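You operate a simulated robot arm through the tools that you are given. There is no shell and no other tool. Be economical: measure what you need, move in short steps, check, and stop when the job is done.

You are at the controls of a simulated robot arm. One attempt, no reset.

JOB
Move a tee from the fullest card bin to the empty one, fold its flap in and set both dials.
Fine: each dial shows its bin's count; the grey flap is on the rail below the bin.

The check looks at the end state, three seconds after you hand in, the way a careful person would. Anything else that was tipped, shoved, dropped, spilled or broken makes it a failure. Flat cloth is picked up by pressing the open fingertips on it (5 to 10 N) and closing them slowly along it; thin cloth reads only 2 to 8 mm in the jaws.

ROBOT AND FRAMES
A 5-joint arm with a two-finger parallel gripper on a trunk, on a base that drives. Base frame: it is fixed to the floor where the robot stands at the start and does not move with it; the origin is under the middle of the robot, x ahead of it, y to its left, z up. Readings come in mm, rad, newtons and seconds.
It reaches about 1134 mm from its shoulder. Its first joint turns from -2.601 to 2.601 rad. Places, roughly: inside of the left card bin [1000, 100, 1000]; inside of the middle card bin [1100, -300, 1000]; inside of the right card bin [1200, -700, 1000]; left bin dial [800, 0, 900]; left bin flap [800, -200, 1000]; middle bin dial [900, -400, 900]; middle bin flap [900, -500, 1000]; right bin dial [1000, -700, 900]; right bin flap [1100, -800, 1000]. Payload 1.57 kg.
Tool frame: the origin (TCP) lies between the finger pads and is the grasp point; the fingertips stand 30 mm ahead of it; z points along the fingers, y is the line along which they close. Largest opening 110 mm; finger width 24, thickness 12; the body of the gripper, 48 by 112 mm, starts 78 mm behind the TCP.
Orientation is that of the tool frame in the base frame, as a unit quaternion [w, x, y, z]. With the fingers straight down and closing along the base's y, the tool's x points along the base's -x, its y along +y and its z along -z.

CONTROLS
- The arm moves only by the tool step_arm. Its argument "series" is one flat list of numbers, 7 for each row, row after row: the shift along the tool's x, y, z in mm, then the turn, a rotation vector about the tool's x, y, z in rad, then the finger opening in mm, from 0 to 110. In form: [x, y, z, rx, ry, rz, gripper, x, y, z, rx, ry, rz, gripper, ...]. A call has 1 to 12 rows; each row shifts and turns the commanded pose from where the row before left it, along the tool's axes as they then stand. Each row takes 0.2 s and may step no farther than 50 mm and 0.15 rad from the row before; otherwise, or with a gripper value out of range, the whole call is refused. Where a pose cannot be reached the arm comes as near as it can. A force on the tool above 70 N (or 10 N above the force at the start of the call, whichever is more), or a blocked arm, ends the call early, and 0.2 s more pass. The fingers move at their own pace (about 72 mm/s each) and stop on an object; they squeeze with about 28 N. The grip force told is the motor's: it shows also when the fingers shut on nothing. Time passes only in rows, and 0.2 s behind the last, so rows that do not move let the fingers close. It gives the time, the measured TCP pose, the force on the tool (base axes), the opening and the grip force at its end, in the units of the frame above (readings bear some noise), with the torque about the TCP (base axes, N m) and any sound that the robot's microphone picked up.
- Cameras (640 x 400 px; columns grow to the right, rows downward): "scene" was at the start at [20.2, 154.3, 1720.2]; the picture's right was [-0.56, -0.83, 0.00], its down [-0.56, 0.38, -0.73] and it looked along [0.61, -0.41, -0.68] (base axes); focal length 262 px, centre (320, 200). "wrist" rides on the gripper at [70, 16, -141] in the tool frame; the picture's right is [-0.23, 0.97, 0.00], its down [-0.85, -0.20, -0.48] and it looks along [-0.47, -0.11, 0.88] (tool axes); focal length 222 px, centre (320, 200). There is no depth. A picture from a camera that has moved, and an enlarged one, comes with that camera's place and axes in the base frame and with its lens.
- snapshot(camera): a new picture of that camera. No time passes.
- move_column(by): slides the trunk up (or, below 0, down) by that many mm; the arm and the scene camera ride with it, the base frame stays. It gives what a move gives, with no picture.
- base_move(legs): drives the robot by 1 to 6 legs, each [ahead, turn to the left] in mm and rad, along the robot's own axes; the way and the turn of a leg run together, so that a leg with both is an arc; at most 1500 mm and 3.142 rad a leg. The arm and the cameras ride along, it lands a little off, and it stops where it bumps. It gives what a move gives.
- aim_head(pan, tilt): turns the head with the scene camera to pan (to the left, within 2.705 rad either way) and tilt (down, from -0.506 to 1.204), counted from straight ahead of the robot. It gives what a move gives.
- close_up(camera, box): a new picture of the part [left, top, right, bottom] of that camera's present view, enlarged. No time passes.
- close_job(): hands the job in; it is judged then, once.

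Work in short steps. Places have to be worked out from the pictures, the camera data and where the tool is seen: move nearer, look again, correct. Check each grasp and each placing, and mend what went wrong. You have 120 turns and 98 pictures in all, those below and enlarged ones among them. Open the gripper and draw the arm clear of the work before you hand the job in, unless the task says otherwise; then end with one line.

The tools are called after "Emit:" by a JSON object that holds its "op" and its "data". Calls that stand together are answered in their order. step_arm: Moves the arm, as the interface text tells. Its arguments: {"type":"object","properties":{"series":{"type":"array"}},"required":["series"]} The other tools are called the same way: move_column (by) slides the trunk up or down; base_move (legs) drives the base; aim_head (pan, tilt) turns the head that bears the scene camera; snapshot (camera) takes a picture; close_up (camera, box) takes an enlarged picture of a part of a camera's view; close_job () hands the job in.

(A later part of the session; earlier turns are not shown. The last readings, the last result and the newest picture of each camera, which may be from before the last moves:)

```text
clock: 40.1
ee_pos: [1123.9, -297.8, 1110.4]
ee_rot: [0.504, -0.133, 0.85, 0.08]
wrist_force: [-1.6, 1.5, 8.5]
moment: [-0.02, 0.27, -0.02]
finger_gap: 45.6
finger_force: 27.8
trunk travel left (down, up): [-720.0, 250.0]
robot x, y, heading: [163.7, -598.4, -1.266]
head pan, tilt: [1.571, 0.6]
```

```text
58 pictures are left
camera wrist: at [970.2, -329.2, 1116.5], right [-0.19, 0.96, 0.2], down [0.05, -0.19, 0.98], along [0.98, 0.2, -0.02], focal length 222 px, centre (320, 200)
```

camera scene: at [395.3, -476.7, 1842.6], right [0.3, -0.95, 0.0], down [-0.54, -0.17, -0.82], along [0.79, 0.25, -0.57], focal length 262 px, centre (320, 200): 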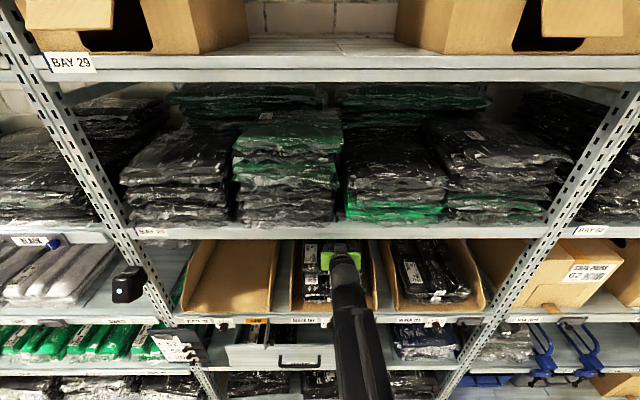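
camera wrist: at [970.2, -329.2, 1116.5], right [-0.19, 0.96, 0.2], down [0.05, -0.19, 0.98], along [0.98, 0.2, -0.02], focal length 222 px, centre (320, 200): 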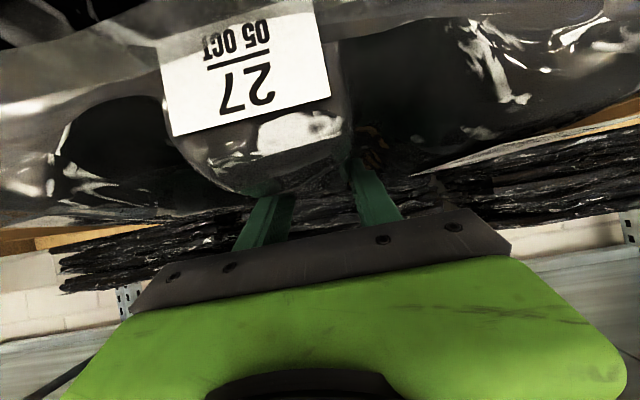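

The fingers grip the hump at 45.6 mm with 28 N. I'll lift 30 mm and check.

Emit:
{"op": "move_column", "data": {"by": 30}}

Emit:
{"op": "snapshot", "data": {"camera": "wrist"}}

Emit:
{"op": "close_up", "data": {"camera": "scene", "box": [240, 200, 440, 325]}}

```text
clock: 40.9
ee_pos: [1125.0, -297.3, 1140.2]
ee_rot: [0.502, -0.133, 0.851, 0.079]
wrist_force: [0.2, -0.5, -3.2]
moment: [-0.03, 0.03, -0.01]
finger_gap: 45.5
finger_force: 28.2
trunk travel left (down, up): [-750.0, 220.0]
robot x, y, heading: [157.0, -598.3, -1.265]
head pan, tilt: [1.571, 0.6]
```

```text
57 pictures are left
camera wrist: at [971.5, -329.2, 1145.6], right [-0.19, 0.96, 0.2], down [0.06, -0.19, 0.98], along [0.98, 0.2, -0.02], focal length 222 px, centre (320, 200)
```

wrist: 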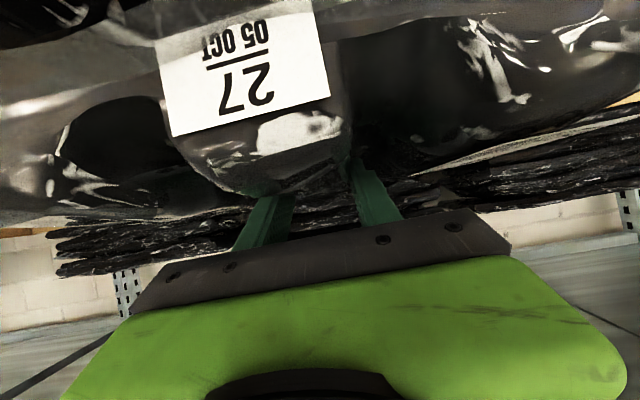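

```text
3.20 times, centred on (340, 262) of scene
camera zoom: at [394.8, -476.7, 1749.6], right [0.3, -0.95, 0.0], down [-0.54, -0.17, -0.82], along [0.79, 0.25, -0.57], focal length 838 px, centre (256, 0)
```

zoom: 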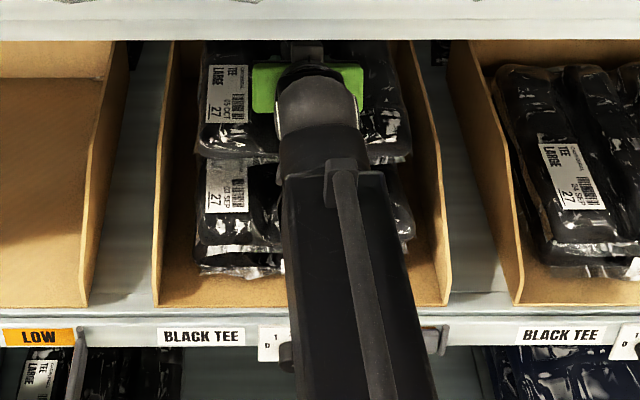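

The bag is lifted cleanly (3.2 N) and the next two stay put. I'll raise it 45 mm, draw it out 50 mm, and check that it clears the bin walls (about z 1100).

Emit:
{"op": "move_column", "data": {"by": 45}}

Emit:
{"op": "step_arm", "data": {"series": [12.5, 0, -21.7, 0, 0, 0, 0, 12.5, 0, -21.7, 0, 0, 0, 0]}}

Emit:
{"op": "snapshot", "data": {"camera": "scene"}}

Emit:
{"op": "close_up", "data": {"camera": "scene", "box": [140, 200, 440, 325]}}

```text
clock: 41.8
ee_pos: [1125.9, -296.8, 1183.6]
ee_rot: [0.502, -0.133, 0.851, 0.08]
wrist_force: [0.3, 0.5, -1.6]
moment: [-0.02, 0.06, -0.03]
finger_gap: 45.9
finger_force: 28.1
trunk travel left (down, up): [-795.0, 175.0]
robot x, y, heading: [161.4, -596.4, -1.26]
head pan, tilt: [1.571, 0.6]
```

```text
clock: 42.4
ee_pos: [1076.9, -314.2, 1184.2]
ee_rot: [0.501, -0.134, 0.851, 0.08]
wrist_force: [-0.6, 0.6, -2.3]
moment: [-0.03, 0.05, -0.03]
finger_gap: 45.7
finger_force: 28.1
trunk travel left (down, up): [-795.0, 175.0]
robot x, y, heading: [159.2, -599.3, -1.267]
head pan, tilt: [1.571, 0.6]
```

```text
55 pictures are left
camera scene: at [394.4, -476.8, 1794.9], right [0.3, -0.95, 0.0], down [-0.54, -0.17, -0.83], along [0.79, 0.25, -0.56], focal length 262 px, centre (320, 200)
```

scene: 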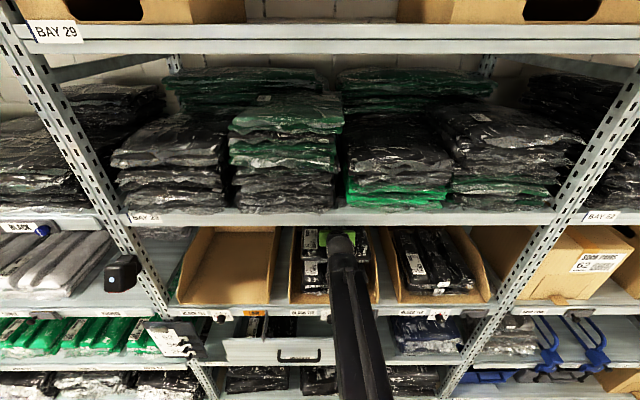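

```text
2.13 times, centred on (290, 262) of scene
camera zoom: at [394.4, -476.8, 1794.9], right [0.3, -0.95, 0.0], down [-0.54, -0.17, -0.83], along [0.79, 0.25, -0.56], focal length 558 px, centre (384, 67)
```

zoom: 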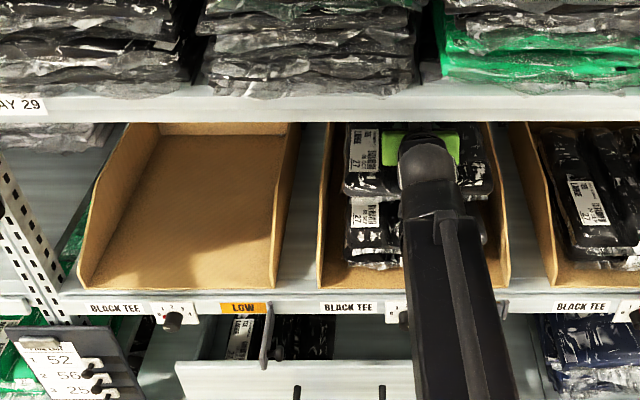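

The bag sits clear of the pile. I'll raise 25 mm more for margin over the divider walls, then drive back 387 mm to face the left bin.

Emit:
{"op": "move_column", "data": {"by": 25}}

Emit:
{"op": "base_move", "data": {"legs": [[-120, 0]]}}

Emit:
{"op": "snapshot", "data": {"camera": "wrist"}}

Emit:
{"op": "close_up", "data": {"camera": "scene", "box": [140, 200, 440, 325]}}

```text
clock: 43.1
ee_pos: [1076.2, -313.1, 1203.8]
ee_rot: [0.499, -0.134, 0.852, 0.08]
wrist_force: [0.2, 0.1, -2.7]
moment: [0.0, 0.06, 0.02]
finger_gap: 45.4
finger_force: 28.0
trunk travel left (down, up): [-820.0, 150.0]
robot x, y, heading: [164.1, -597.8, -1.257]
head pan, tilt: [1.571, 0.6]
```

```text
clock: 44.6
ee_pos: [956.5, -279.3, 1187.8]
ee_rot: [0.28, -0.076, 0.957, -0.005]
wrist_force: [-138.7, -159.1, -221.3]
moment: [24.2, -32.4, 9.83]
finger_gap: 45.9
finger_force: 27.9
trunk travel left (down, up): [-820.0, 150.0]
robot x, y, heading: [131.3, -486.9, -1.284]
head pan, tilt: [1.571, 0.6]
stopped in leg 1: the robot was blocked; the commanded pose is now the measured one
```

```text
53 pictures are left
camera wrist: at [821.2, -278.3, 1267.6], right [0.05, 1.0, 0.07], down [0.48, -0.09, 0.87], along [0.87, -0.01, -0.49], focal length 222 px, centre (320, 200)
```

wrist: 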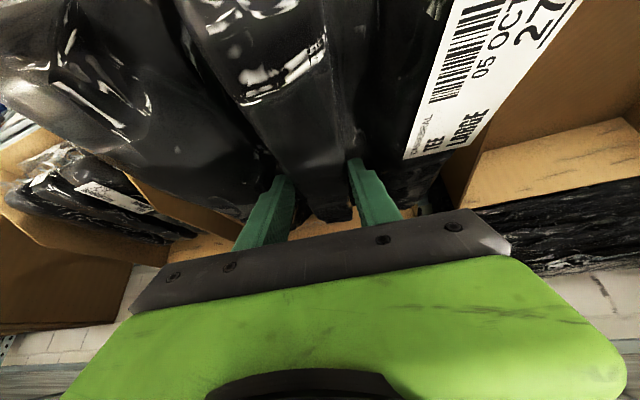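

```text
2.13 times, centred on (290, 262) of scene
camera zoom: at [448.8, -751.0, 1813.6], right [0.28, -0.94, -0.21], down [-0.58, 0.01, -0.81], along [0.77, 0.35, -0.54], focal length 558 px, centre (384, 67)
```

zoom: 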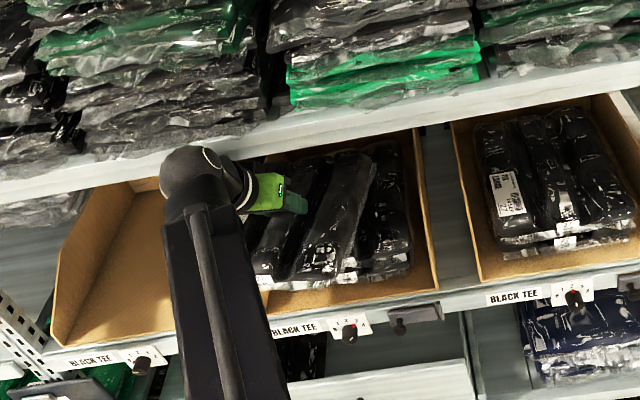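

The drive was blocked: the force is very large and the robot is leaning. Something, probably the bag against the divider wall, is caught. I'll drive forward again to relieve it.

Emit:
{"op": "base_move", "data": {"legs": [[60, 0]]}}

Emit:
{"op": "snapshot", "data": {"camera": "scene"}}

```text
clock: 45.4
ee_pos: [862.7, -304.7, 1232.8]
ee_rot: [0.127, 0.121, 0.934, -0.312]
wrist_force: [-89.4, -116.3, -85.5]
moment: [6.42, -7.17, 3.26]
finger_gap: 45.5
finger_force: 28.0
trunk travel left (down, up): [-820.0, 150.0]
robot x, y, heading: [131.2, -491.7, -1.293]
head pan, tilt: [1.571, 0.6]
stopped in leg 1: the robot was blocked; the commanded pose is now the measured one
```

```text
51 pictures are left
camera scene: at [437.9, -733.3, 1821.4], right [0.27, -0.94, -0.2], down [-0.57, 0.01, -0.82], along [0.77, 0.33, -0.54], focal length 262 px, centre (320, 200)
```

scene: 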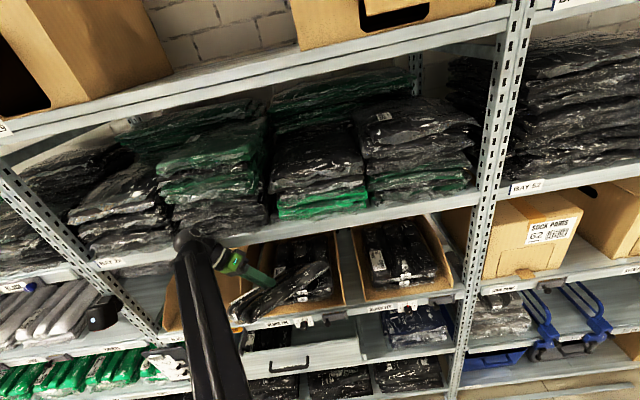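

The robot is leaning and seems to be settling. I'll hold still briefly and read the state before choosing how to free it.

Emit:
{"op": "step_arm", "data": {"series": [0, 0, 0, 0, 0, 0, 0, 0, 0, 0, 0, 0, 0, 0, 0, 0, 0, 0, 0, 0, 0]}}

Emit:
{"op": "snapshot", "data": {"camera": "scene"}}

Emit:
{"op": "snapshot", "data": {"camera": "wrist"}}

```text
clock: 45.7
ee_pos: [857.3, -321.4, 1248.6]
ee_rot: [0.158, 0.202, 0.897, -0.361]
wrist_force: [-127.6, -145.4, -18.4]
moment: [11.97, -11.17, 6.25]
finger_gap: 45.3
finger_force: 28.2
trunk travel left (down, up): [-820.0, 150.0]
robot x, y, heading: [134.2, -495.8, -1.303]
head pan, tilt: [1.571, 0.6]
stopped in row 1: the arm was blocked; the commanded pose is now the measured one
```

```text
50 pictures are left
camera scene: at [432.8, -720.0, 1822.8], right [0.26, -0.95, -0.19], down [-0.57, 0.0, -0.82], along [0.78, 0.32, -0.54], focal length 262 px, centre (320, 200)
```

scene: 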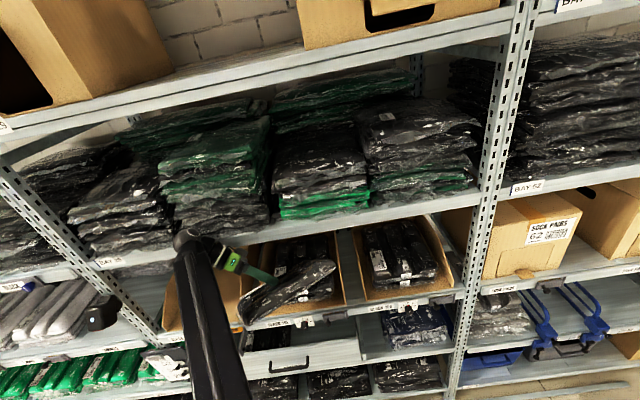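

```text
49 pictures are left
camera wrist: at [785.1, -191.5, 1305.6], right [0.66, 0.58, -0.47], down [0.58, 0.0, 0.81], along [0.47, -0.81, -0.34], focal length 222 px, centre (320, 200)
```

wrist: 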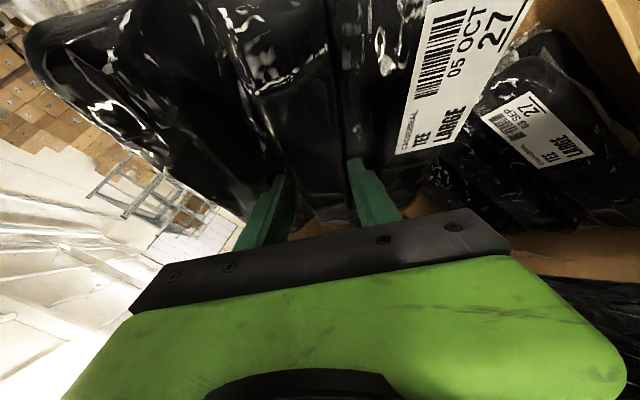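

The environment is pushing the tool out and to the right, and the robot is slowly righting itself as the arm yields. I'll move the tool along that push (outward-right) in small steps to relieve it.

Emit:
{"op": "step_arm", "data": {"series": [8, -16, 9, 0, 0, 0, 0, 8, -16, 9, 0, 0, 0, 0, 8, -16, 9, 0, 0, 0, 0]}}

Emit:
{"op": "snapshot", "data": {"camera": "scene"}}

```text
clock: 46.7
ee_pos: [843.0, -267.9, 1254.8]
ee_rot: [0.205, 0.225, 0.868, -0.391]
wrist_force: [6.8, 11.7, -8.8]
moment: [-0.73, 0.28, -0.6]
finger_gap: 45.3
finger_force: 27.9
out of reach, approached as far as the arm can: row 2
trunk travel left (down, up): [-820.0, 150.0]
robot x, y, heading: [133.5, -495.3, -1.299]
head pan, tilt: [1.571, 0.6]
stopped in row 3: the arm was blocked; the commanded pose is now the measured one
```

```text
48 pictures are left
camera scene: at [403.4, -633.3, 1828.4], right [0.27, -0.95, -0.14], down [-0.56, -0.04, -0.83], along [0.79, 0.3, -0.54], focal length 262 px, centre (320, 200)
```

scene: 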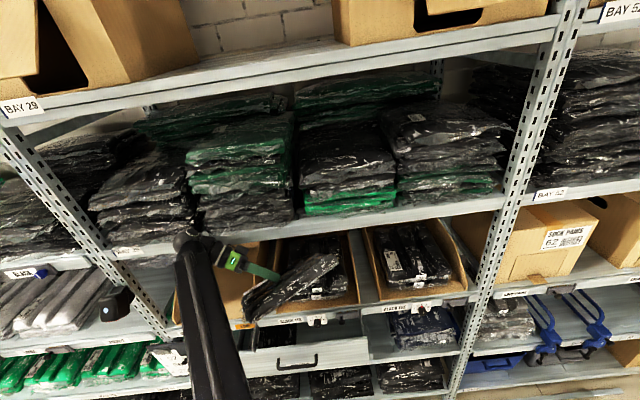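

The force fell to about 15 N and the robot keeps righting. I'll hold still again to let it settle.

Emit:
{"op": "step_arm", "data": {"series": [0, 0, 0, 0, 0, 0, 0, 0, 0, 0, 0, 0, 0, 0, 0, 0, 0, 0, 0, 0, 0, 0, 0, 0, 0, 0, 0, 0]}}

Emit:
{"op": "snapshot", "data": {"camera": "scene"}}

Emit:
{"op": "snapshot", "data": {"camera": "wrist"}}

```text
clock: 47.7
ee_pos: [790.2, -88.2, 1207.9]
ee_rot: [0.206, 0.168, 0.869, -0.417]
wrist_force: [0.6, 0.3, -2.1]
moment: [0.05, 0.07, 0.02]
finger_gap: 45.4
finger_force: 28.0
trunk travel left (down, up): [-820.0, 150.0]
robot x, y, heading: [132.7, -493.4, -1.289]
head pan, tilt: [1.571, 0.6]
```

```text
47 pictures are left
camera scene: at [328.1, -391.7, 1825.0], right [0.28, -0.96, 0.0], down [-0.52, -0.15, -0.84], along [0.81, 0.23, -0.54], focal length 262 px, centre (320, 200)
```

scene: 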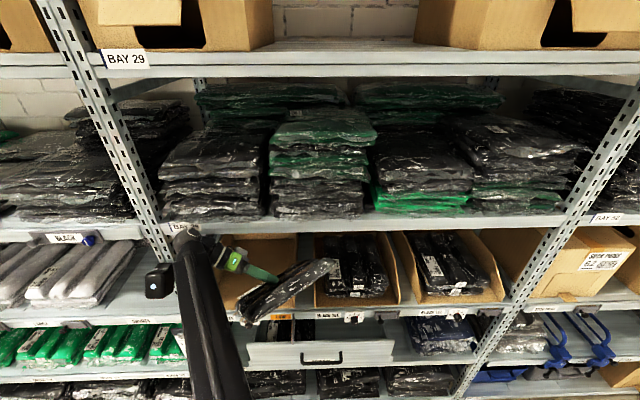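

```text
46 pictures are left
camera wrist: at [707.9, 42.7, 1241.8], right [0.65, 0.55, -0.53], down [0.54, 0.16, 0.83], along [0.54, -0.82, -0.2], focal length 222 px, centre (320, 200)
```

wrist: 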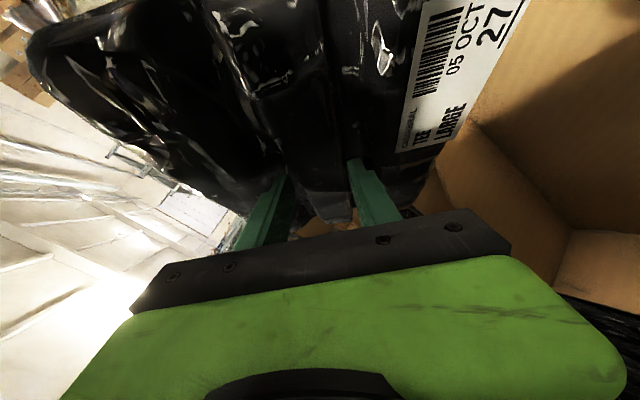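

The robot is upright again and the bag is still gripped at 2 N, free in the air at the left bin's front. The tool is twisted out of the arm's plane, so I'll ease it straight out into the aisle in small steps and see how it behaves.

Emit:
{"op": "step_arm", "data": {"series": [23.5, -18.7, 1, 0, 0, 0, 0, 23.5, -18.7, 1, 0, 0, 0, 0]}}

Emit:
{"op": "close_up", "data": {"camera": "scene", "box": [120, 190, 440, 390]}}

```text
clock: 48.3
ee_pos: [792.2, -87.1, 1204.0]
ee_rot: [0.208, 0.164, 0.871, -0.413]
wrist_force: [-0.3, 0.1, -1.2]
moment: [0.1, -0.01, 0.02]
finger_gap: 45.3
finger_force: 28.3
out of reach, approached as far as the arm can: row 1, 2
trunk travel left (down, up): [-820.0, 150.0]
robot x, y, heading: [127.8, -495.8, -1.288]
head pan, tilt: [1.571, 0.6]
```

```text
2.00 times, centred on (280, 290) of scene
camera zoom: at [331.8, -388.5, 1825.1], right [0.28, -0.96, 0.0], down [-0.53, -0.15, -0.84], along [0.8, 0.23, -0.55], focal length 524 px, centre (400, 20)
```

zoom: 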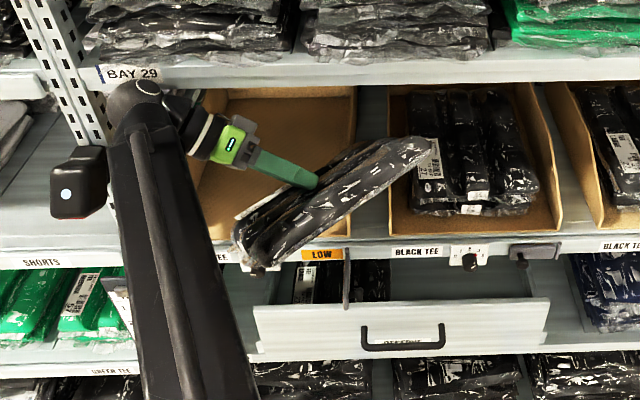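

The bag is held in front of the left bin, and the arm's forearm and tool are not in one plane. I'll look down at the arm's root to understand its pose before moving.

Emit:
{"op": "aim_head", "data": {"pan": 1.2, "tilt": 1.1}}

Emit:
{"op": "snapshot", "data": {"camera": "scene"}}

```text
clock: 49.2
ee_pos: [792.2, -88.4, 1204.6]
ee_rot: [0.207, 0.164, 0.871, -0.415]
wrist_force: [-0.1, 0.4, -1.4]
moment: [0.07, 0.03, 0.01]
finger_gap: 45.7
finger_force: 27.6
trunk travel left (down, up): [-820.0, 150.0]
robot x, y, heading: [131.5, -494.1, -1.293]
head pan, tilt: [1.201, 1.1]
```

```text
44 pictures are left
camera scene: at [311.1, -418.0, 1785.7], right [-0.09, -1.0, -0.01], down [-0.88, 0.08, -0.47], along [0.47, -0.03, -0.88], focal length 262 px, centre (320, 200)
```

scene: 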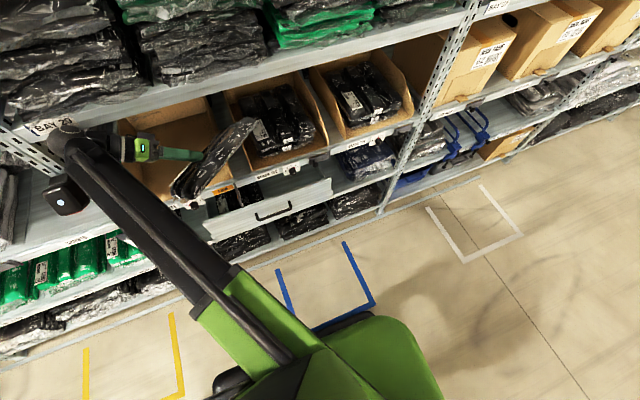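

The boom is extended with the tool bent sideways at the wrist. I'll test one small rotation about the vertical, toward the radial heading, to see whether the tool follows.

Emit:
{"op": "step_arm", "data": {"series": [0, 0, 0, -0.072, -0.095, -0.082, 0]}}

```text
clock: 49.6
ee_pos: [805.6, -94.4, 1197.6]
ee_rot: [0.211, 0.116, 0.875, -0.421]
wrist_force: [0.3, 0.7, -0.8]
moment: [0.06, 0.02, -0.02]
finger_gap: 45.4
finger_force: 27.6
trunk travel left (down, up): [-820.0, 150.0]
robot x, y, heading: [133.7, -494.2, -1.288]
head pan, tilt: [1.201, 1.1]
```

The tool follows partly. I'll continue with more rotation combined with outward motion in three small rows.

Emit:
{"op": "step_arm", "data": {"series": [16, -11, 0, -0.065, -0.095, -0.078, 0, 16, -11, 0, -0.065, -0.095, -0.078, 0, 16, -11, 0, -0.065, -0.095, -0.078, 0]}}

Emit:
{"op": "snapshot", "data": {"camera": "scene"}}

```text
clock: 50.6
ee_pos: [787.9, -155.2, 1190.1]
ee_rot: [0.279, -0.046, 0.883, -0.374]
wrist_force: [-0.2, -1.1, -2.3]
moment: [0.08, 0.07, -0.03]
finger_gap: 45.6
finger_force: 28.4
trunk travel left (down, up): [-820.0, 150.0]
robot x, y, heading: [128.8, -492.0, -1.286]
head pan, tilt: [1.201, 1.1]
stopped in row 3: the arm was blocked; the commanded pose is now the measured one
```

```text
43 pictures are left
camera scene: at [347.2, -408.3, 1780.4], right [-0.09, -1.0, 0.0], down [-0.89, 0.08, -0.45], along [0.45, -0.04, -0.89], focal length 262 px, centre (320, 200)
```

scene: 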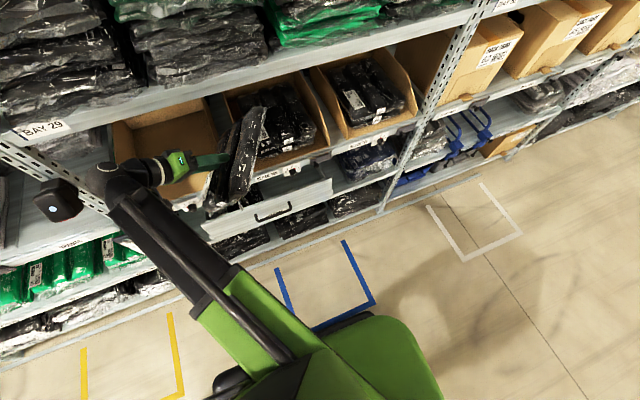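

The tool is coming round and moved outward (D≈704). I'll go on drawing it out with modest rotation.

Emit:
{"op": "step_arm", "data": {"series": [22, -8.5, -7.8, 0, 0, 0, 0, 22, -8.5, -7.8, -0.046, -0.069, -0.056, 0, 22, -8.5, -7.8, -0.046, -0.069, -0.056, 0]}}

Emit:
{"op": "snapshot", "data": {"camera": "scene"}}

```text
clock: 51.6
ee_pos: [732.7, -212.9, 1190.8]
ee_rot: [0.306, -0.109, 0.877, -0.353]
wrist_force: [-0.1, -0.2, -1.9]
moment: [0.05, 0.12, 0.01]
finger_gap: 45.5
finger_force: 28.0
trunk travel left (down, up): [-820.0, 150.0]
robot x, y, heading: [131.8, -492.4, -1.291]
head pan, tilt: [1.201, 1.1]
stopped in row 3: the arm was blocked; the commanded pose is now the measured one
```

```text
42 pictures are left
camera scene: at [346.0, -408.5, 1781.0], right [-0.09, -1.0, 0.0], down [-0.89, 0.08, -0.45], along [0.45, -0.04, -0.89], focal length 262 px, centre (320, 200)
```

scene: 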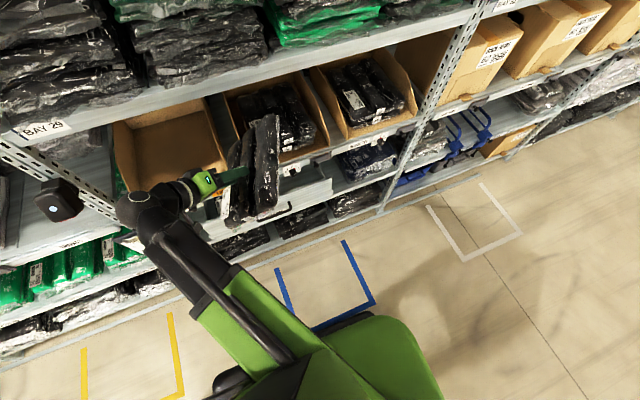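

The TCP is now in the aisle (D≈634, R≈425). The bag is rolled about 1 rad around the tool axis, so I'll spin it back level in place.

Emit:
{"op": "step_arm", "data": {"series": [0, 0, 0, 0, 0, 0.14, 0, 0, 0, 0, 0, 0, 0.14, 0, 0, 0, 0, 0, 0, 0.14, 0, 0, 0, 0, 0, 0, 0.14, 0, 0, 0, 0, 0, 0, 0.14, 0, 0, 0, 0, 0, 0, 0.14, 0, 0, 0, 0, 0, 0, 0.14, 0]}}

Emit:
{"op": "snapshot", "data": {"camera": "scene"}}

```text
clock: 53.2
ee_pos: [733.6, -212.2, 1191.4]
ee_rot: [0.437, 0.316, 0.825, -0.166]
wrist_force: [-0.2, 0.5, -1.7]
moment: [0.03, 0.08, 0.0]
finger_gap: 45.7
finger_force: 27.6
trunk travel left (down, up): [-820.0, 150.0]
robot x, y, heading: [129.7, -492.3, -1.287]
head pan, tilt: [1.201, 1.1]
```

```text
41 pictures are left
camera scene: at [345.7, -408.7, 1781.1], right [-0.09, -1.0, 0.0], down [-0.89, 0.08, -0.45], along [0.45, -0.04, -0.89], focal length 262 px, centre (320, 200)
```

scene: 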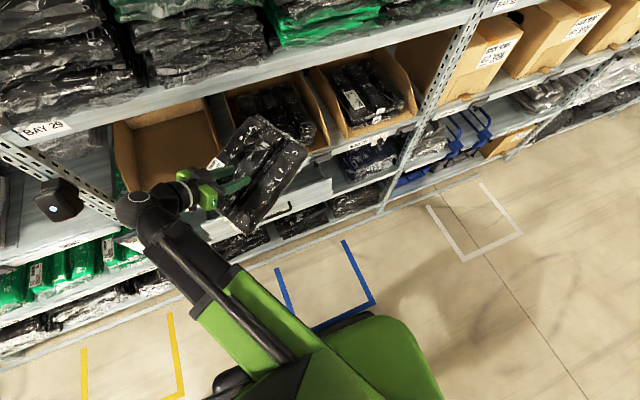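

The spin worked and the bag is level again. Now I'll turn the tool's heading back toward the radial direction about the vertical, three rows first.

Emit:
{"op": "step_arm", "data": {"series": [0, 0, 0, -0.099, 0, -0.067, 0, 0, 0, 0, -0.099, 0, -0.067, 0, 0, 0, 0, -0.099, 0, -0.067, 0]}}

Emit:
{"op": "snapshot", "data": {"camera": "scene"}}

```text
clock: 54.0
ee_pos: [731.5, -211.1, 1191.1]
ee_rot: [0.459, 0.163, 0.869, -0.085]
wrist_force: [-0.2, -0.1, -2.2]
moment: [0.03, 0.1, 0.01]
finger_gap: 45.0
finger_force: 28.1
trunk travel left (down, up): [-820.0, 150.0]
robot x, y, heading: [130.4, -490.7, -1.293]
head pan, tilt: [1.201, 1.1]
```

```text
40 pictures are left
camera scene: at [345.5, -409.0, 1781.0], right [-0.09, -1.0, 0.0], down [-0.89, 0.08, -0.45], along [0.45, -0.04, -0.89], focal length 262 px, centre (320, 200)
```

scene: 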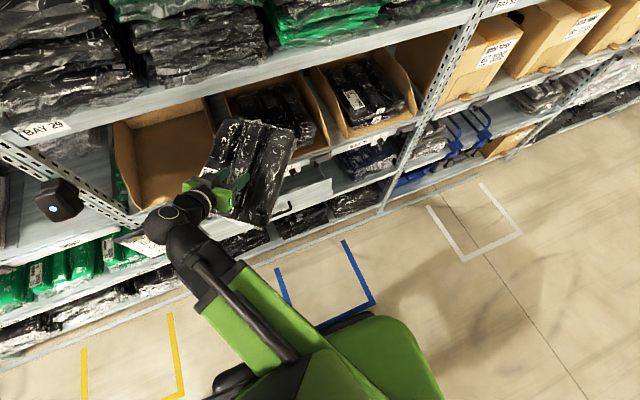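

The tool turns freely about the vertical with the TCP fixed. I'll finish turning to square with the bin (0.68 rad more).

Emit:
{"op": "step_arm", "data": {"series": [0, 0, 0, -0.0935, 0, -0.0635, 0, 0, 0, 0, -0.0935, 0, -0.0635, 0, 0, 0, 0, -0.0935, 0, -0.0635, 0, 0, 0, 0, -0.0935, 0, -0.0635, 0, 0, 0, 0, -0.0935, 0, -0.0635, 0, 0, 0, 0, -0.0935, 0, -0.0635, 0]}}

Emit:
{"op": "aim_head", "data": {"pan": 1.6, "tilt": 0.8}}

Emit:
{"op": "snapshot", "data": {"camera": "scene"}}

```text
clock: 55.4
ee_pos: [765.4, -185.8, 1191.3]
ee_rot: [0.461, -0.136, 0.874, 0.072]
wrist_force: [0.9, 0.3, -2.0]
moment: [-0.04, 0.11, -0.02]
finger_gap: 45.4
finger_force: 27.7
out of reach, approached as far as the arm can: row 3, 4, 5, 6
trunk travel left (down, up): [-820.0, 150.0]
robot x, y, heading: [129.4, -493.7, -1.291]
head pan, tilt: [1.201, 1.1]
```

```text
clock: 56.3
ee_pos: [766.3, -186.5, 1190.8]
ee_rot: [0.461, -0.136, 0.874, 0.072]
wrist_force: [0.8, -0.3, -1.3]
moment: [-0.04, 0.09, -0.01]
finger_gap: 45.5
finger_force: 27.8
trunk travel left (down, up): [-820.0, 150.0]
robot x, y, heading: [131.4, -493.6, -1.291]
head pan, tilt: [1.6, 0.799]
```

```text
39 pictures are left
camera scene: at [359.6, -378.5, 1802.7], right [0.3, -0.95, 0.0], down [-0.68, -0.22, -0.7], along [0.66, 0.21, -0.72], focal length 262 px, centre (320, 200)
```

scene: 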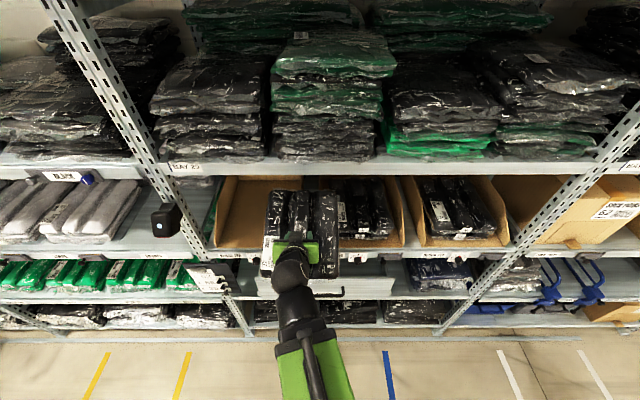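

The bag is level and square in front of the bins. I'll move it left 172 mm in the aisle to line up with the left bin.

Emit:
{"op": "step_arm", "data": {"series": [0, 43, 0, 0, 0, 0, 0, 0, 43, 0, 0, 0, 0, 0, 0, 43, 0, 0, 0, 0, 0, 0, 43, 0, 0, 0, 0, 0]}}

Emit:
{"op": "snapshot", "data": {"camera": "scene"}}

Emit:
{"op": "snapshot", "data": {"camera": "wrist"}}

```text
clock: 57.5
ee_pos: [749.1, -65.2, 1191.5]
ee_rot: [0.464, -0.102, 0.878, 0.055]
wrist_force: [0.0, -0.2, -1.9]
moment: [-0.02, 0.07, 0.02]
finger_gap: 45.3
finger_force: 28.1
trunk travel left (down, up): [-820.0, 150.0]
robot x, y, heading: [131.3, -491.1, -1.292]
head pan, tilt: [1.6, 0.799]
stopped in row 4: the arm was blocked; the commanded pose is now the measured one
```

```text
38 pictures are left
camera scene: at [359.6, -378.6, 1802.8], right [0.31, -0.95, 0.0], down [-0.68, -0.22, -0.7], along [0.66, 0.21, -0.72], focal length 262 px, centre (320, 200)
```

scene: 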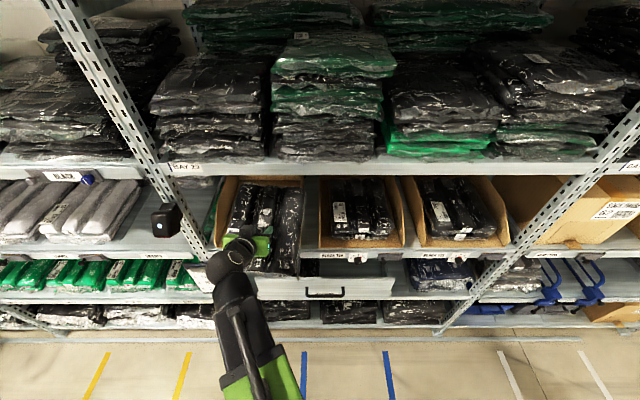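

```text
37 pictures are left
camera wrist: at [594.7, -85.3, 1211.4], right [-0.1, 0.98, 0.19], down [0.13, -0.18, 0.98], along [0.99, 0.12, -0.11], focal length 222 px, centre (320, 200)
```

wrist: 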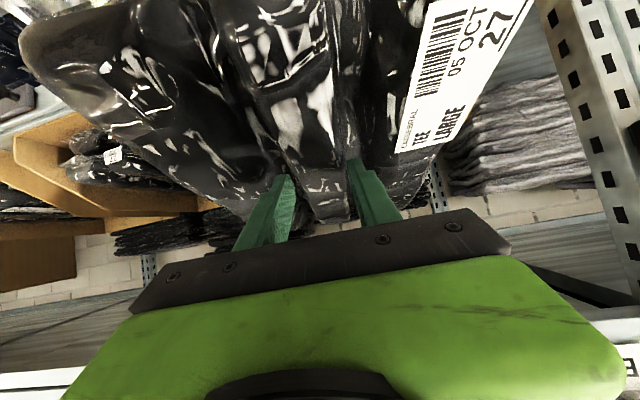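

The bag is nearly lined up (R≈289, wanting about 237), with no contact force. I'll try the rest in smaller steps, restoring the heading too.

Emit:
{"op": "step_arm", "data": {"series": [0, 18, 0, -0.021, 0, -0.014, 0, 0, 18, 0, -0.021, 0, -0.014, 0, 0, 18, 0, -0.021, 0, -0.014, 0]}}

Emit:
{"op": "snapshot", "data": {"camera": "scene"}}

```text
clock: 58.5
ee_pos: [764.2, -46.0, 1191.8]
ee_rot: [0.464, -0.111, 0.877, 0.06]
wrist_force: [0.1, -0.2, -1.0]
moment: [-0.02, 0.06, 0.0]
finger_gap: 45.3
finger_force: 28.1
trunk travel left (down, up): [-820.0, 150.0]
robot x, y, heading: [130.3, -490.2, -1.285]
head pan, tilt: [1.6, 0.799]
stopped in row 3: the arm was blocked; the commanded pose is now the measured one
```

```text
36 pictures are left
camera scene: at [359.7, -378.6, 1802.8], right [0.31, -0.95, 0.0], down [-0.68, -0.22, -0.7], along [0.66, 0.21, -0.72], focal length 262 px, centre (320, 200)
```

scene: 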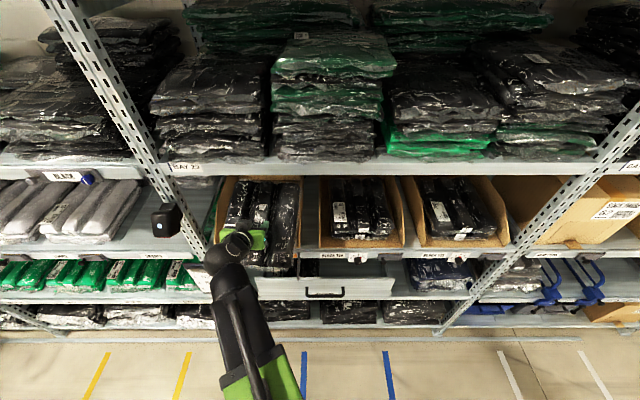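

I only need 38 mm more to the left, and no wall lies in the way, so I'll use a 38 mm base move.

Emit:
{"op": "base_move", "data": {"legs": [[-38, 0]]}}

Emit:
{"op": "snapshot", "data": {"camera": "scene"}}

Emit:
{"op": "snapshot", "data": {"camera": "wrist"}}

```text
clock: 59.4
ee_pos: [753.0, -7.0, 1190.6]
ee_rot: [0.464, -0.112, 0.877, 0.06]
wrist_force: [-0.8, 0.6, -0.6]
moment: [0.0, 0.07, -0.07]
finger_gap: 45.5
finger_force: 28.0
trunk travel left (down, up): [-820.0, 150.0]
robot x, y, heading: [123.8, -457.7, -1.291]
head pan, tilt: [1.6, 0.799]
```

```text
35 pictures are left
camera scene: at [348.2, -338.2, 1802.6], right [0.31, -0.95, 0.0], down [-0.68, -0.22, -0.7], along [0.66, 0.21, -0.72], focal length 262 px, centre (320, 200)
```

scene: 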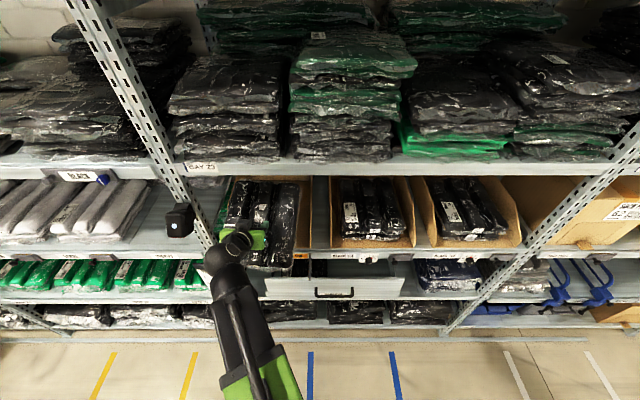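

```text
34 pictures are left
camera wrist: at [597.6, -29.6, 1210.8], right [-0.12, 0.97, 0.19], down [0.13, -0.17, 0.98], along [0.98, 0.14, -0.11], focal length 222 px, centre (320, 200)
```

wrist: 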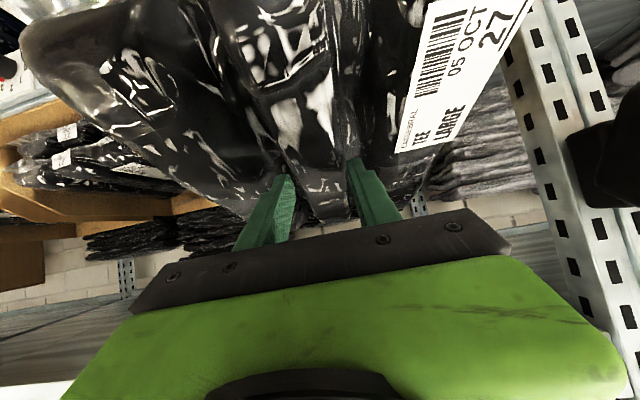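

The TCP is at R≈235, D≈715, square within 0.05 rad. I'll lower 60 mm so the wrist clears the upper shelf and the bag still clears the rail, then move in.

Emit:
{"op": "move_column", "data": {"by": -60}}

Emit:
{"op": "step_arm", "data": {"series": [-20, 0, 29, -0.045, 0, -0.03, 0, -20, 0, 29, 0, 0, 0, 0, -20, 0, 29, 0, 0, 0, 0]}}

Emit:
{"op": "snapshot", "data": {"camera": "scene"}}

Emit:
{"op": "snapshot", "data": {"camera": "wrist"}}

```text
clock: 60.4
ee_pos: [752.6, -8.9, 1130.9]
ee_rot: [0.464, -0.112, 0.877, 0.061]
wrist_force: [-0.1, 0.4, -2.1]
moment: [0.0, 0.09, 0.01]
finger_gap: 45.4
finger_force: 28.0
trunk travel left (down, up): [-760.0, 210.0]
robot x, y, heading: [120.9, -456.2, -1.292]
head pan, tilt: [1.6, 0.799]
```

```text
clock: 61.1
ee_pos: [855.0, 21.8, 1130.5]
ee_rot: [0.463, -0.135, 0.873, 0.073]
wrist_force: [0.6, 0.0, -2.0]
moment: [0.01, 0.08, -0.03]
finger_gap: 45.3
finger_force: 27.9
trunk travel left (down, up): [-760.0, 210.0]
robot x, y, heading: [120.3, -450.4, -1.288]
head pan, tilt: [1.6, 0.799]
```

```text
33 pictures are left
camera scene: at [349.4, -340.9, 1742.7], right [0.31, -0.95, 0.0], down [-0.68, -0.22, -0.7], along [0.66, 0.21, -0.72], focal length 262 px, centre (320, 200)
```

scene: 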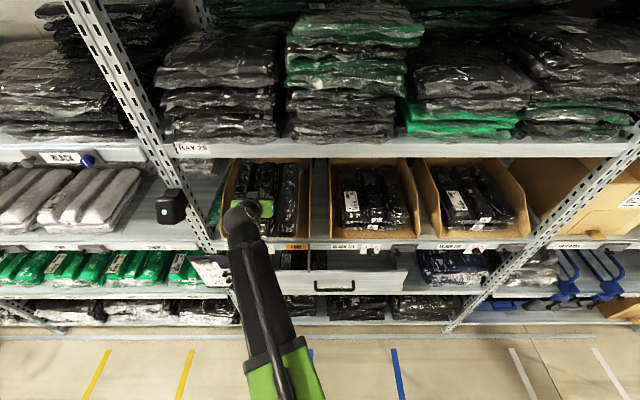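

```text
32 pictures are left
camera wrist: at [701.5, -9.0, 1151.2], right [-0.17, 0.97, 0.19], down [0.14, -0.17, 0.98], along [0.97, 0.2, -0.11], focal length 222 px, centre (320, 200)
```

wrist: 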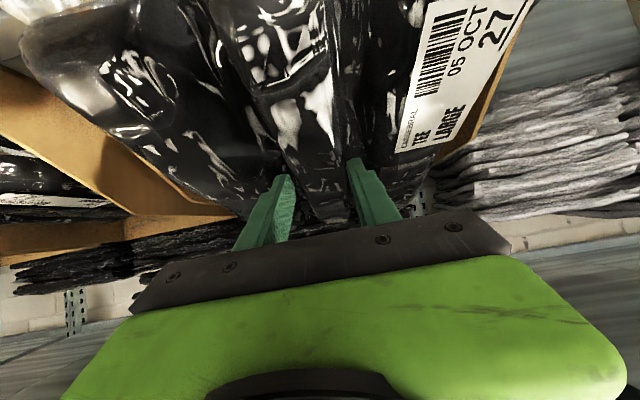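

The bag is sliding in with no contact (D≈821, R≈238). I'll advance 110 mm more and look.

Emit:
{"op": "step_arm", "data": {"series": [-21, 0, 30.3, 0, 0, 0, 0, -21, 0, 30.3, 0, 0, 0, 0, -21, 0, 30.3, 0, 0, 0, 0]}}

Emit:
{"op": "close_up", "data": {"camera": "scene", "box": [160, 130, 440, 290]}}

```text
clock: 62.0
ee_pos: [960.3, 55.6, 1131.9]
ee_rot: [0.463, -0.135, 0.873, 0.074]
wrist_force: [0.2, -0.1, -1.5]
moment: [-0.03, 0.1, 0.01]
finger_gap: 45.3
finger_force: 27.6
trunk travel left (down, up): [-760.0, 210.0]
robot x, y, heading: [120.4, -455.1, -1.296]
head pan, tilt: [1.6, 0.799]
```

```text
2.29 times, centred on (300, 210) of scene
camera zoom: at [349.4, -340.8, 1742.6], right [0.31, -0.95, 0.0], down [-0.68, -0.22, -0.7], along [0.66, 0.21, -0.72], focal length 598 px, centre (366, 177)
```

zoom: 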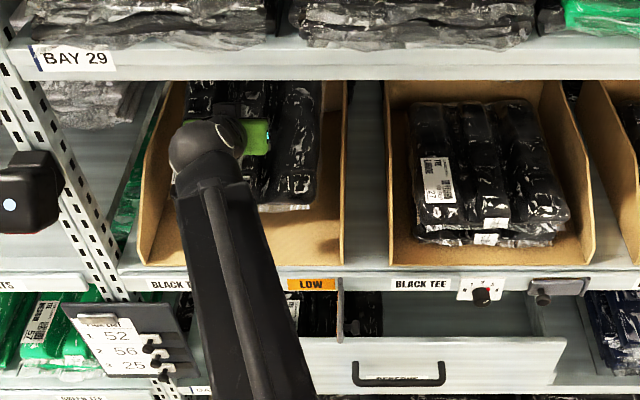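

The bag is well inside the left bin, the bins have not moved, and two bags remain in the middle. I'll lower toward the floor, watching the force.

Emit:
{"op": "move_column", "data": {"by": -70}}

Emit:
{"op": "snapshot", "data": {"camera": "wrist"}}

Emit:
{"op": "close_up", "data": {"camera": "scene", "box": [120, 110, 440, 310]}}

```text
clock: 63.0
ee_pos: [959.1, 55.6, 1061.3]
ee_rot: [0.464, -0.134, 0.873, 0.072]
wrist_force: [-0.1, 0.0, -2.8]
moment: [-0.02, 0.09, -0.01]
finger_gap: 45.5
finger_force: 28.2
trunk travel left (down, up): [-690.0, 280.0]
robot x, y, heading: [118.3, -457.4, -1.288]
head pan, tilt: [1.6, 0.799]
```

```text
30 pictures are left
camera wrist: at [806.3, 24.4, 1081.1], right [-0.17, 0.97, 0.19], down [0.14, -0.17, 0.98], along [0.97, 0.2, -0.11], focal length 222 px, centre (320, 200)
```

wrist: 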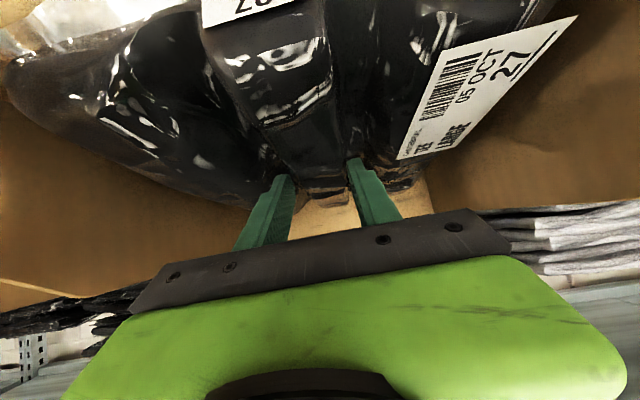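

```text
2.00 times, centred on (280, 210) of scene
camera zoom: at [349.0, -341.1, 1672.6], right [0.31, -0.95, 0.0], down [-0.68, -0.22, -0.7], along [0.66, 0.21, -0.72], focal length 524 px, centre (400, 180)
```

zoom: 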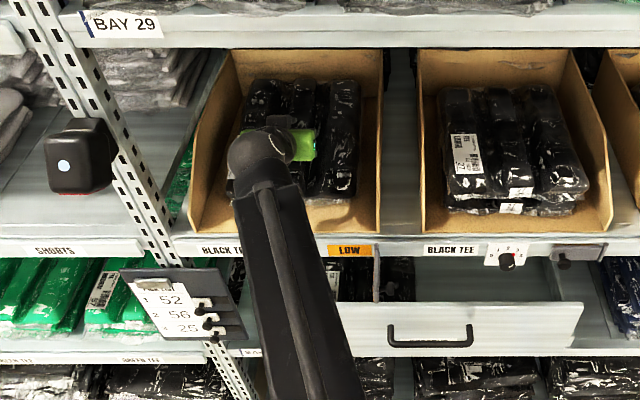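

The bag is centred between the walls. I'll lower 20 mm more.

Emit:
{"op": "move_column", "data": {"by": -18}}

Emit:
{"op": "move_column", "data": {"by": -6}}

```text
clock: 63.7
ee_pos: [959.3, 56.1, 1042.7]
ee_rot: [0.462, -0.134, 0.873, 0.073]
wrist_force: [0.0, -0.3, -1.9]
moment: [0.01, 0.06, 0.0]
finger_gap: 45.3
finger_force: 28.0
trunk travel left (down, up): [-672.0, 298.0]
robot x, y, heading: [122.2, -455.5, -1.286]
head pan, tilt: [1.6, 0.799]
```

```text
clock: 64.2
ee_pos: [959.1, 55.6, 1039.1]
ee_rot: [0.464, -0.134, 0.872, 0.073]
wrist_force: [3.4, 1.5, 14.8]
moment: [0.18, -0.53, 0.0]
finger_gap: 45.6
finger_force: 28.5
trunk travel left (down, up): [-666.0, 304.0]
robot x, y, heading: [118.2, -455.6, -1.292]
head pan, tilt: [1.6, 0.799]
```

The bag rests on the bin floor (15 N). I'll open to 66 mm and raise the trunk 60 mm straight up.

Emit:
{"op": "step_arm", "data": {"series": [0, 0, 0, 0, 0, 0, 54, 0, 0, 0, 0, 0, 0, 62, 0, 0, 0, 0, 0, 0, 66, 0, 0, 0, 0, 0, 0, 66]}}

Emit:
{"op": "move_column", "data": {"by": 70}}

Emit:
{"op": "close_up", "data": {"camera": "scene", "box": [120, 110, 440, 310]}}

```text
clock: 65.2
ee_pos: [959.1, 55.0, 1037.6]
ee_rot: [0.463, -0.135, 0.873, 0.074]
wrist_force: [0.3, -0.7, 0.1]
moment: [0.02, 0.0, -0.02]
finger_gap: 65.8
finger_force: 0.1
trunk travel left (down, up): [-666.0, 304.0]
robot x, y, heading: [121.9, -458.5, -1.293]
head pan, tilt: [1.6, 0.799]
```

```text
clock: 66.3
ee_pos: [959.7, 55.5, 1107.7]
ee_rot: [0.463, -0.134, 0.873, 0.073]
wrist_force: [0.0, -0.1, -0.9]
moment: [-0.02, -0.01, 0.01]
finger_gap: 65.8
finger_force: 0.0
trunk travel left (down, up): [-736.0, 234.0]
robot x, y, heading: [117.8, -454.4, -1.292]
head pan, tilt: [1.6, 0.799]
```

```text
2.00 times, centred on (280, 210) of scene
camera zoom: at [348.8, -341.1, 1718.7], right [0.31, -0.95, 0.0], down [-0.68, -0.22, -0.7], along [0.66, 0.21, -0.72], focal length 524 px, centre (400, 180)
```

zoom: 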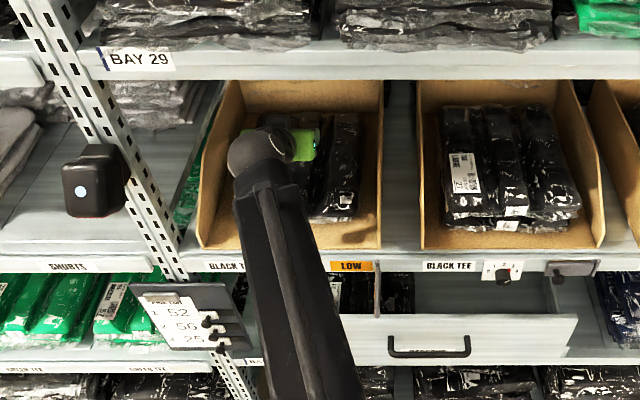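

The bag is in place. I'll withdraw straight out, then swing the tool right in front of the robot axis.

Emit:
{"op": "step_arm", "data": {"series": [24.3, 0, -35.5, 0, 0, 0, 66, 24.3, 0, -35.5, 0, 0, 0, 66, 24.3, 0, -35.5, 0, 0, 0, 66, 24.3, 0, -35.5, 0, 0, 0, 66, 24.3, 0, -35.5, 0, 0, 0, 66]}}

Emit:
{"op": "step_arm", "data": {"series": [0, -42, 0, 0, 0, 0, 66, 0, -42, 0, 0, 0, 0, 66, 0, -42, 0, 0, 0, 0, 66, 0, -42, 0, 0, 0, 0, 66, 0, -42, 0, 0, 0, 0, 66]}}

Emit:
{"op": "snapshot", "data": {"camera": "scene"}}

```text
clock: 67.5
ee_pos: [754.0, -10.0, 1108.5]
ee_rot: [0.462, -0.135, 0.873, 0.073]
wrist_force: [0.6, 0.0, -0.4]
moment: [0.01, -0.01, 0.01]
finger_gap: 66.0
finger_force: 0.2
trunk travel left (down, up): [-736.0, 234.0]
robot x, y, heading: [120.7, -458.0, -1.29]
head pan, tilt: [1.6, 0.799]
```

```text
clock: 68.7
ee_pos: [818.7, -210.5, 1107.2]
ee_rot: [0.462, -0.135, 0.874, 0.073]
wrist_force: [-0.1, -0.3, 0.5]
moment: [0.0, -0.01, 0.0]
finger_gap: 66.0
finger_force: 0.1
trunk travel left (down, up): [-736.0, 234.0]
robot x, y, heading: [119.9, -454.8, -1.285]
head pan, tilt: [1.6, 0.799]
```

```text
27 pictures are left
camera scene: at [348.8, -341.7, 1718.8], right [0.31, -0.95, 0.0], down [-0.68, -0.22, -0.7], along [0.66, 0.21, -0.72], focal length 262 px, centre (320, 200)
```

scene: 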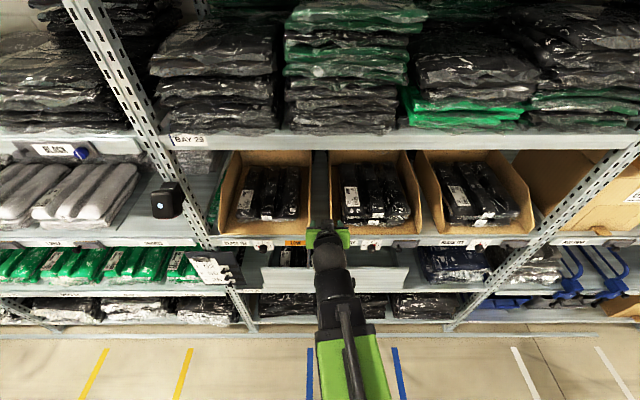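

Counts look right: left 1, middle 2, right 2. Now I'll measure the left dial and flap with an enlarged view before working on the rail.

Emit:
{"op": "close_up", "data": {"camera": "scene", "box": [215, 225, 311, 285]}}

Emit:
{"op": "step_arm", "data": {"series": [0, 0, 0, 0, -0.15, 0, 40, 0, 0, 0, 0, -0.15, 0, 20, 0, 0, 0, 0, -0.15, 0, 5, 0, 0, 0, 0, -0.15, 0, 0]}}

```text
6.67 times, centred on (263, 255) of scene
camera zoom: at [348.8, -341.7, 1718.8], right [0.31, -0.95, 0.0], down [-0.68, -0.22, -0.7], along [0.66, 0.21, -0.72], focal length 1745 px, centre (700, -167)
```

zoom: 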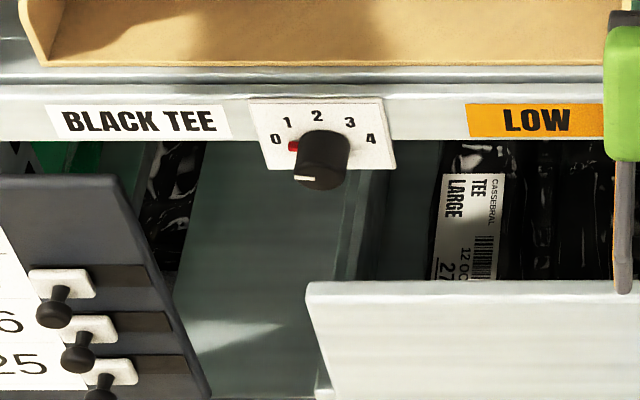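

```text
clock: 69.7
ee_pos: [832.5, -202.6, 1237.1]
ee_rot: [0.694, -0.108, 0.703, 0.11]
wrist_force: [-0.5, -0.3, -0.7]
moment: [-0.01, 0.02, -0.02]
finger_gap: 0.1
finger_force: 20.8
out of reach, approached as far as the arm can: row 1, 2, 3, 4
trunk travel left (down, up): [-736.0, 234.0]
robot x, y, heading: [121.5, -451.8, -1.29]
head pan, tilt: [1.6, 0.799]
```

The left dial points at 0 with digits 45° apart (0 left, 2 top). The flap stands straight out from its hinge at R≈388, spanning z≈924–955 and D≈680–770. The tool is now horizontal; I'll back it out 70 mm before lowering.

Emit:
{"op": "step_arm", "data": {"series": [0, 0, -35, 0, 0, 0, 0, 0, 0, -35, 0, 0, 0, 0]}}

```text
clock: 70.3
ee_pos: [828.7, -195.8, 1242.2]
ee_rot: [0.7, -0.107, 0.698, 0.109]
wrist_force: [0.6, -1.1, 0.2]
moment: [0.02, 0.0, 0.02]
finger_gap: 0.1
finger_force: 21.5
out of reach, approached as far as the arm can: row 1, 2
trunk travel left (down, up): [-736.0, 234.0]
robot x, y, heading: [120.3, -456.7, -1.292]
head pan, tilt: [1.6, 0.799]
```

The arm is at minimum extension, so the robot must stand farther from the rack. I'll turn right, drive, turn back and reverse, ending about 105 mm farther out and facing the middle dial. That side of the rack is clear.

Emit:
{"op": "base_move", "data": {"legs": [[0, -0.35], [290, 0], [0, 0.376], [-122, 0]]}}

Emit:
{"op": "snapshot", "data": {"camera": "scene"}}

```text
clock: 75.4
ee_pos: [771.2, -352.4, 1242.9]
ee_rot: [0.7, -0.114, 0.696, 0.116]
wrist_force: [-0.5, 0.7, -0.1]
moment: [-0.03, 0.0, -0.08]
finger_gap: 0.0
finger_force: 21.5
trunk travel left (down, up): [-736.0, 234.0]
robot x, y, heading: [65.4, -625.9, -1.264]
head pan, tilt: [1.6, 0.799]
```

```text
25 pictures are left
camera scene: at [291.4, -504.3, 1718.7], right [0.33, -0.94, 0.0], down [-0.68, -0.24, -0.7], along [0.66, 0.23, -0.72], focal length 262 px, centre (320, 200)
```

scene: 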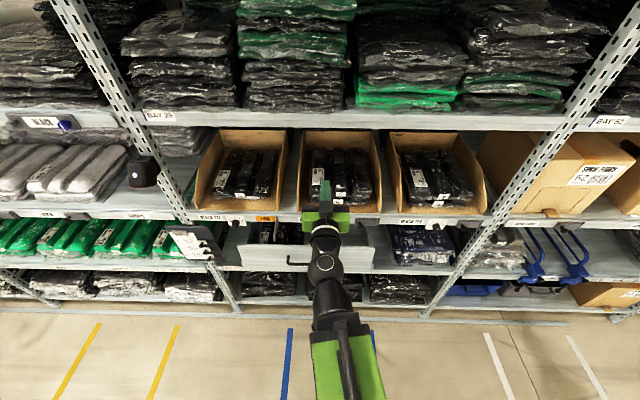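

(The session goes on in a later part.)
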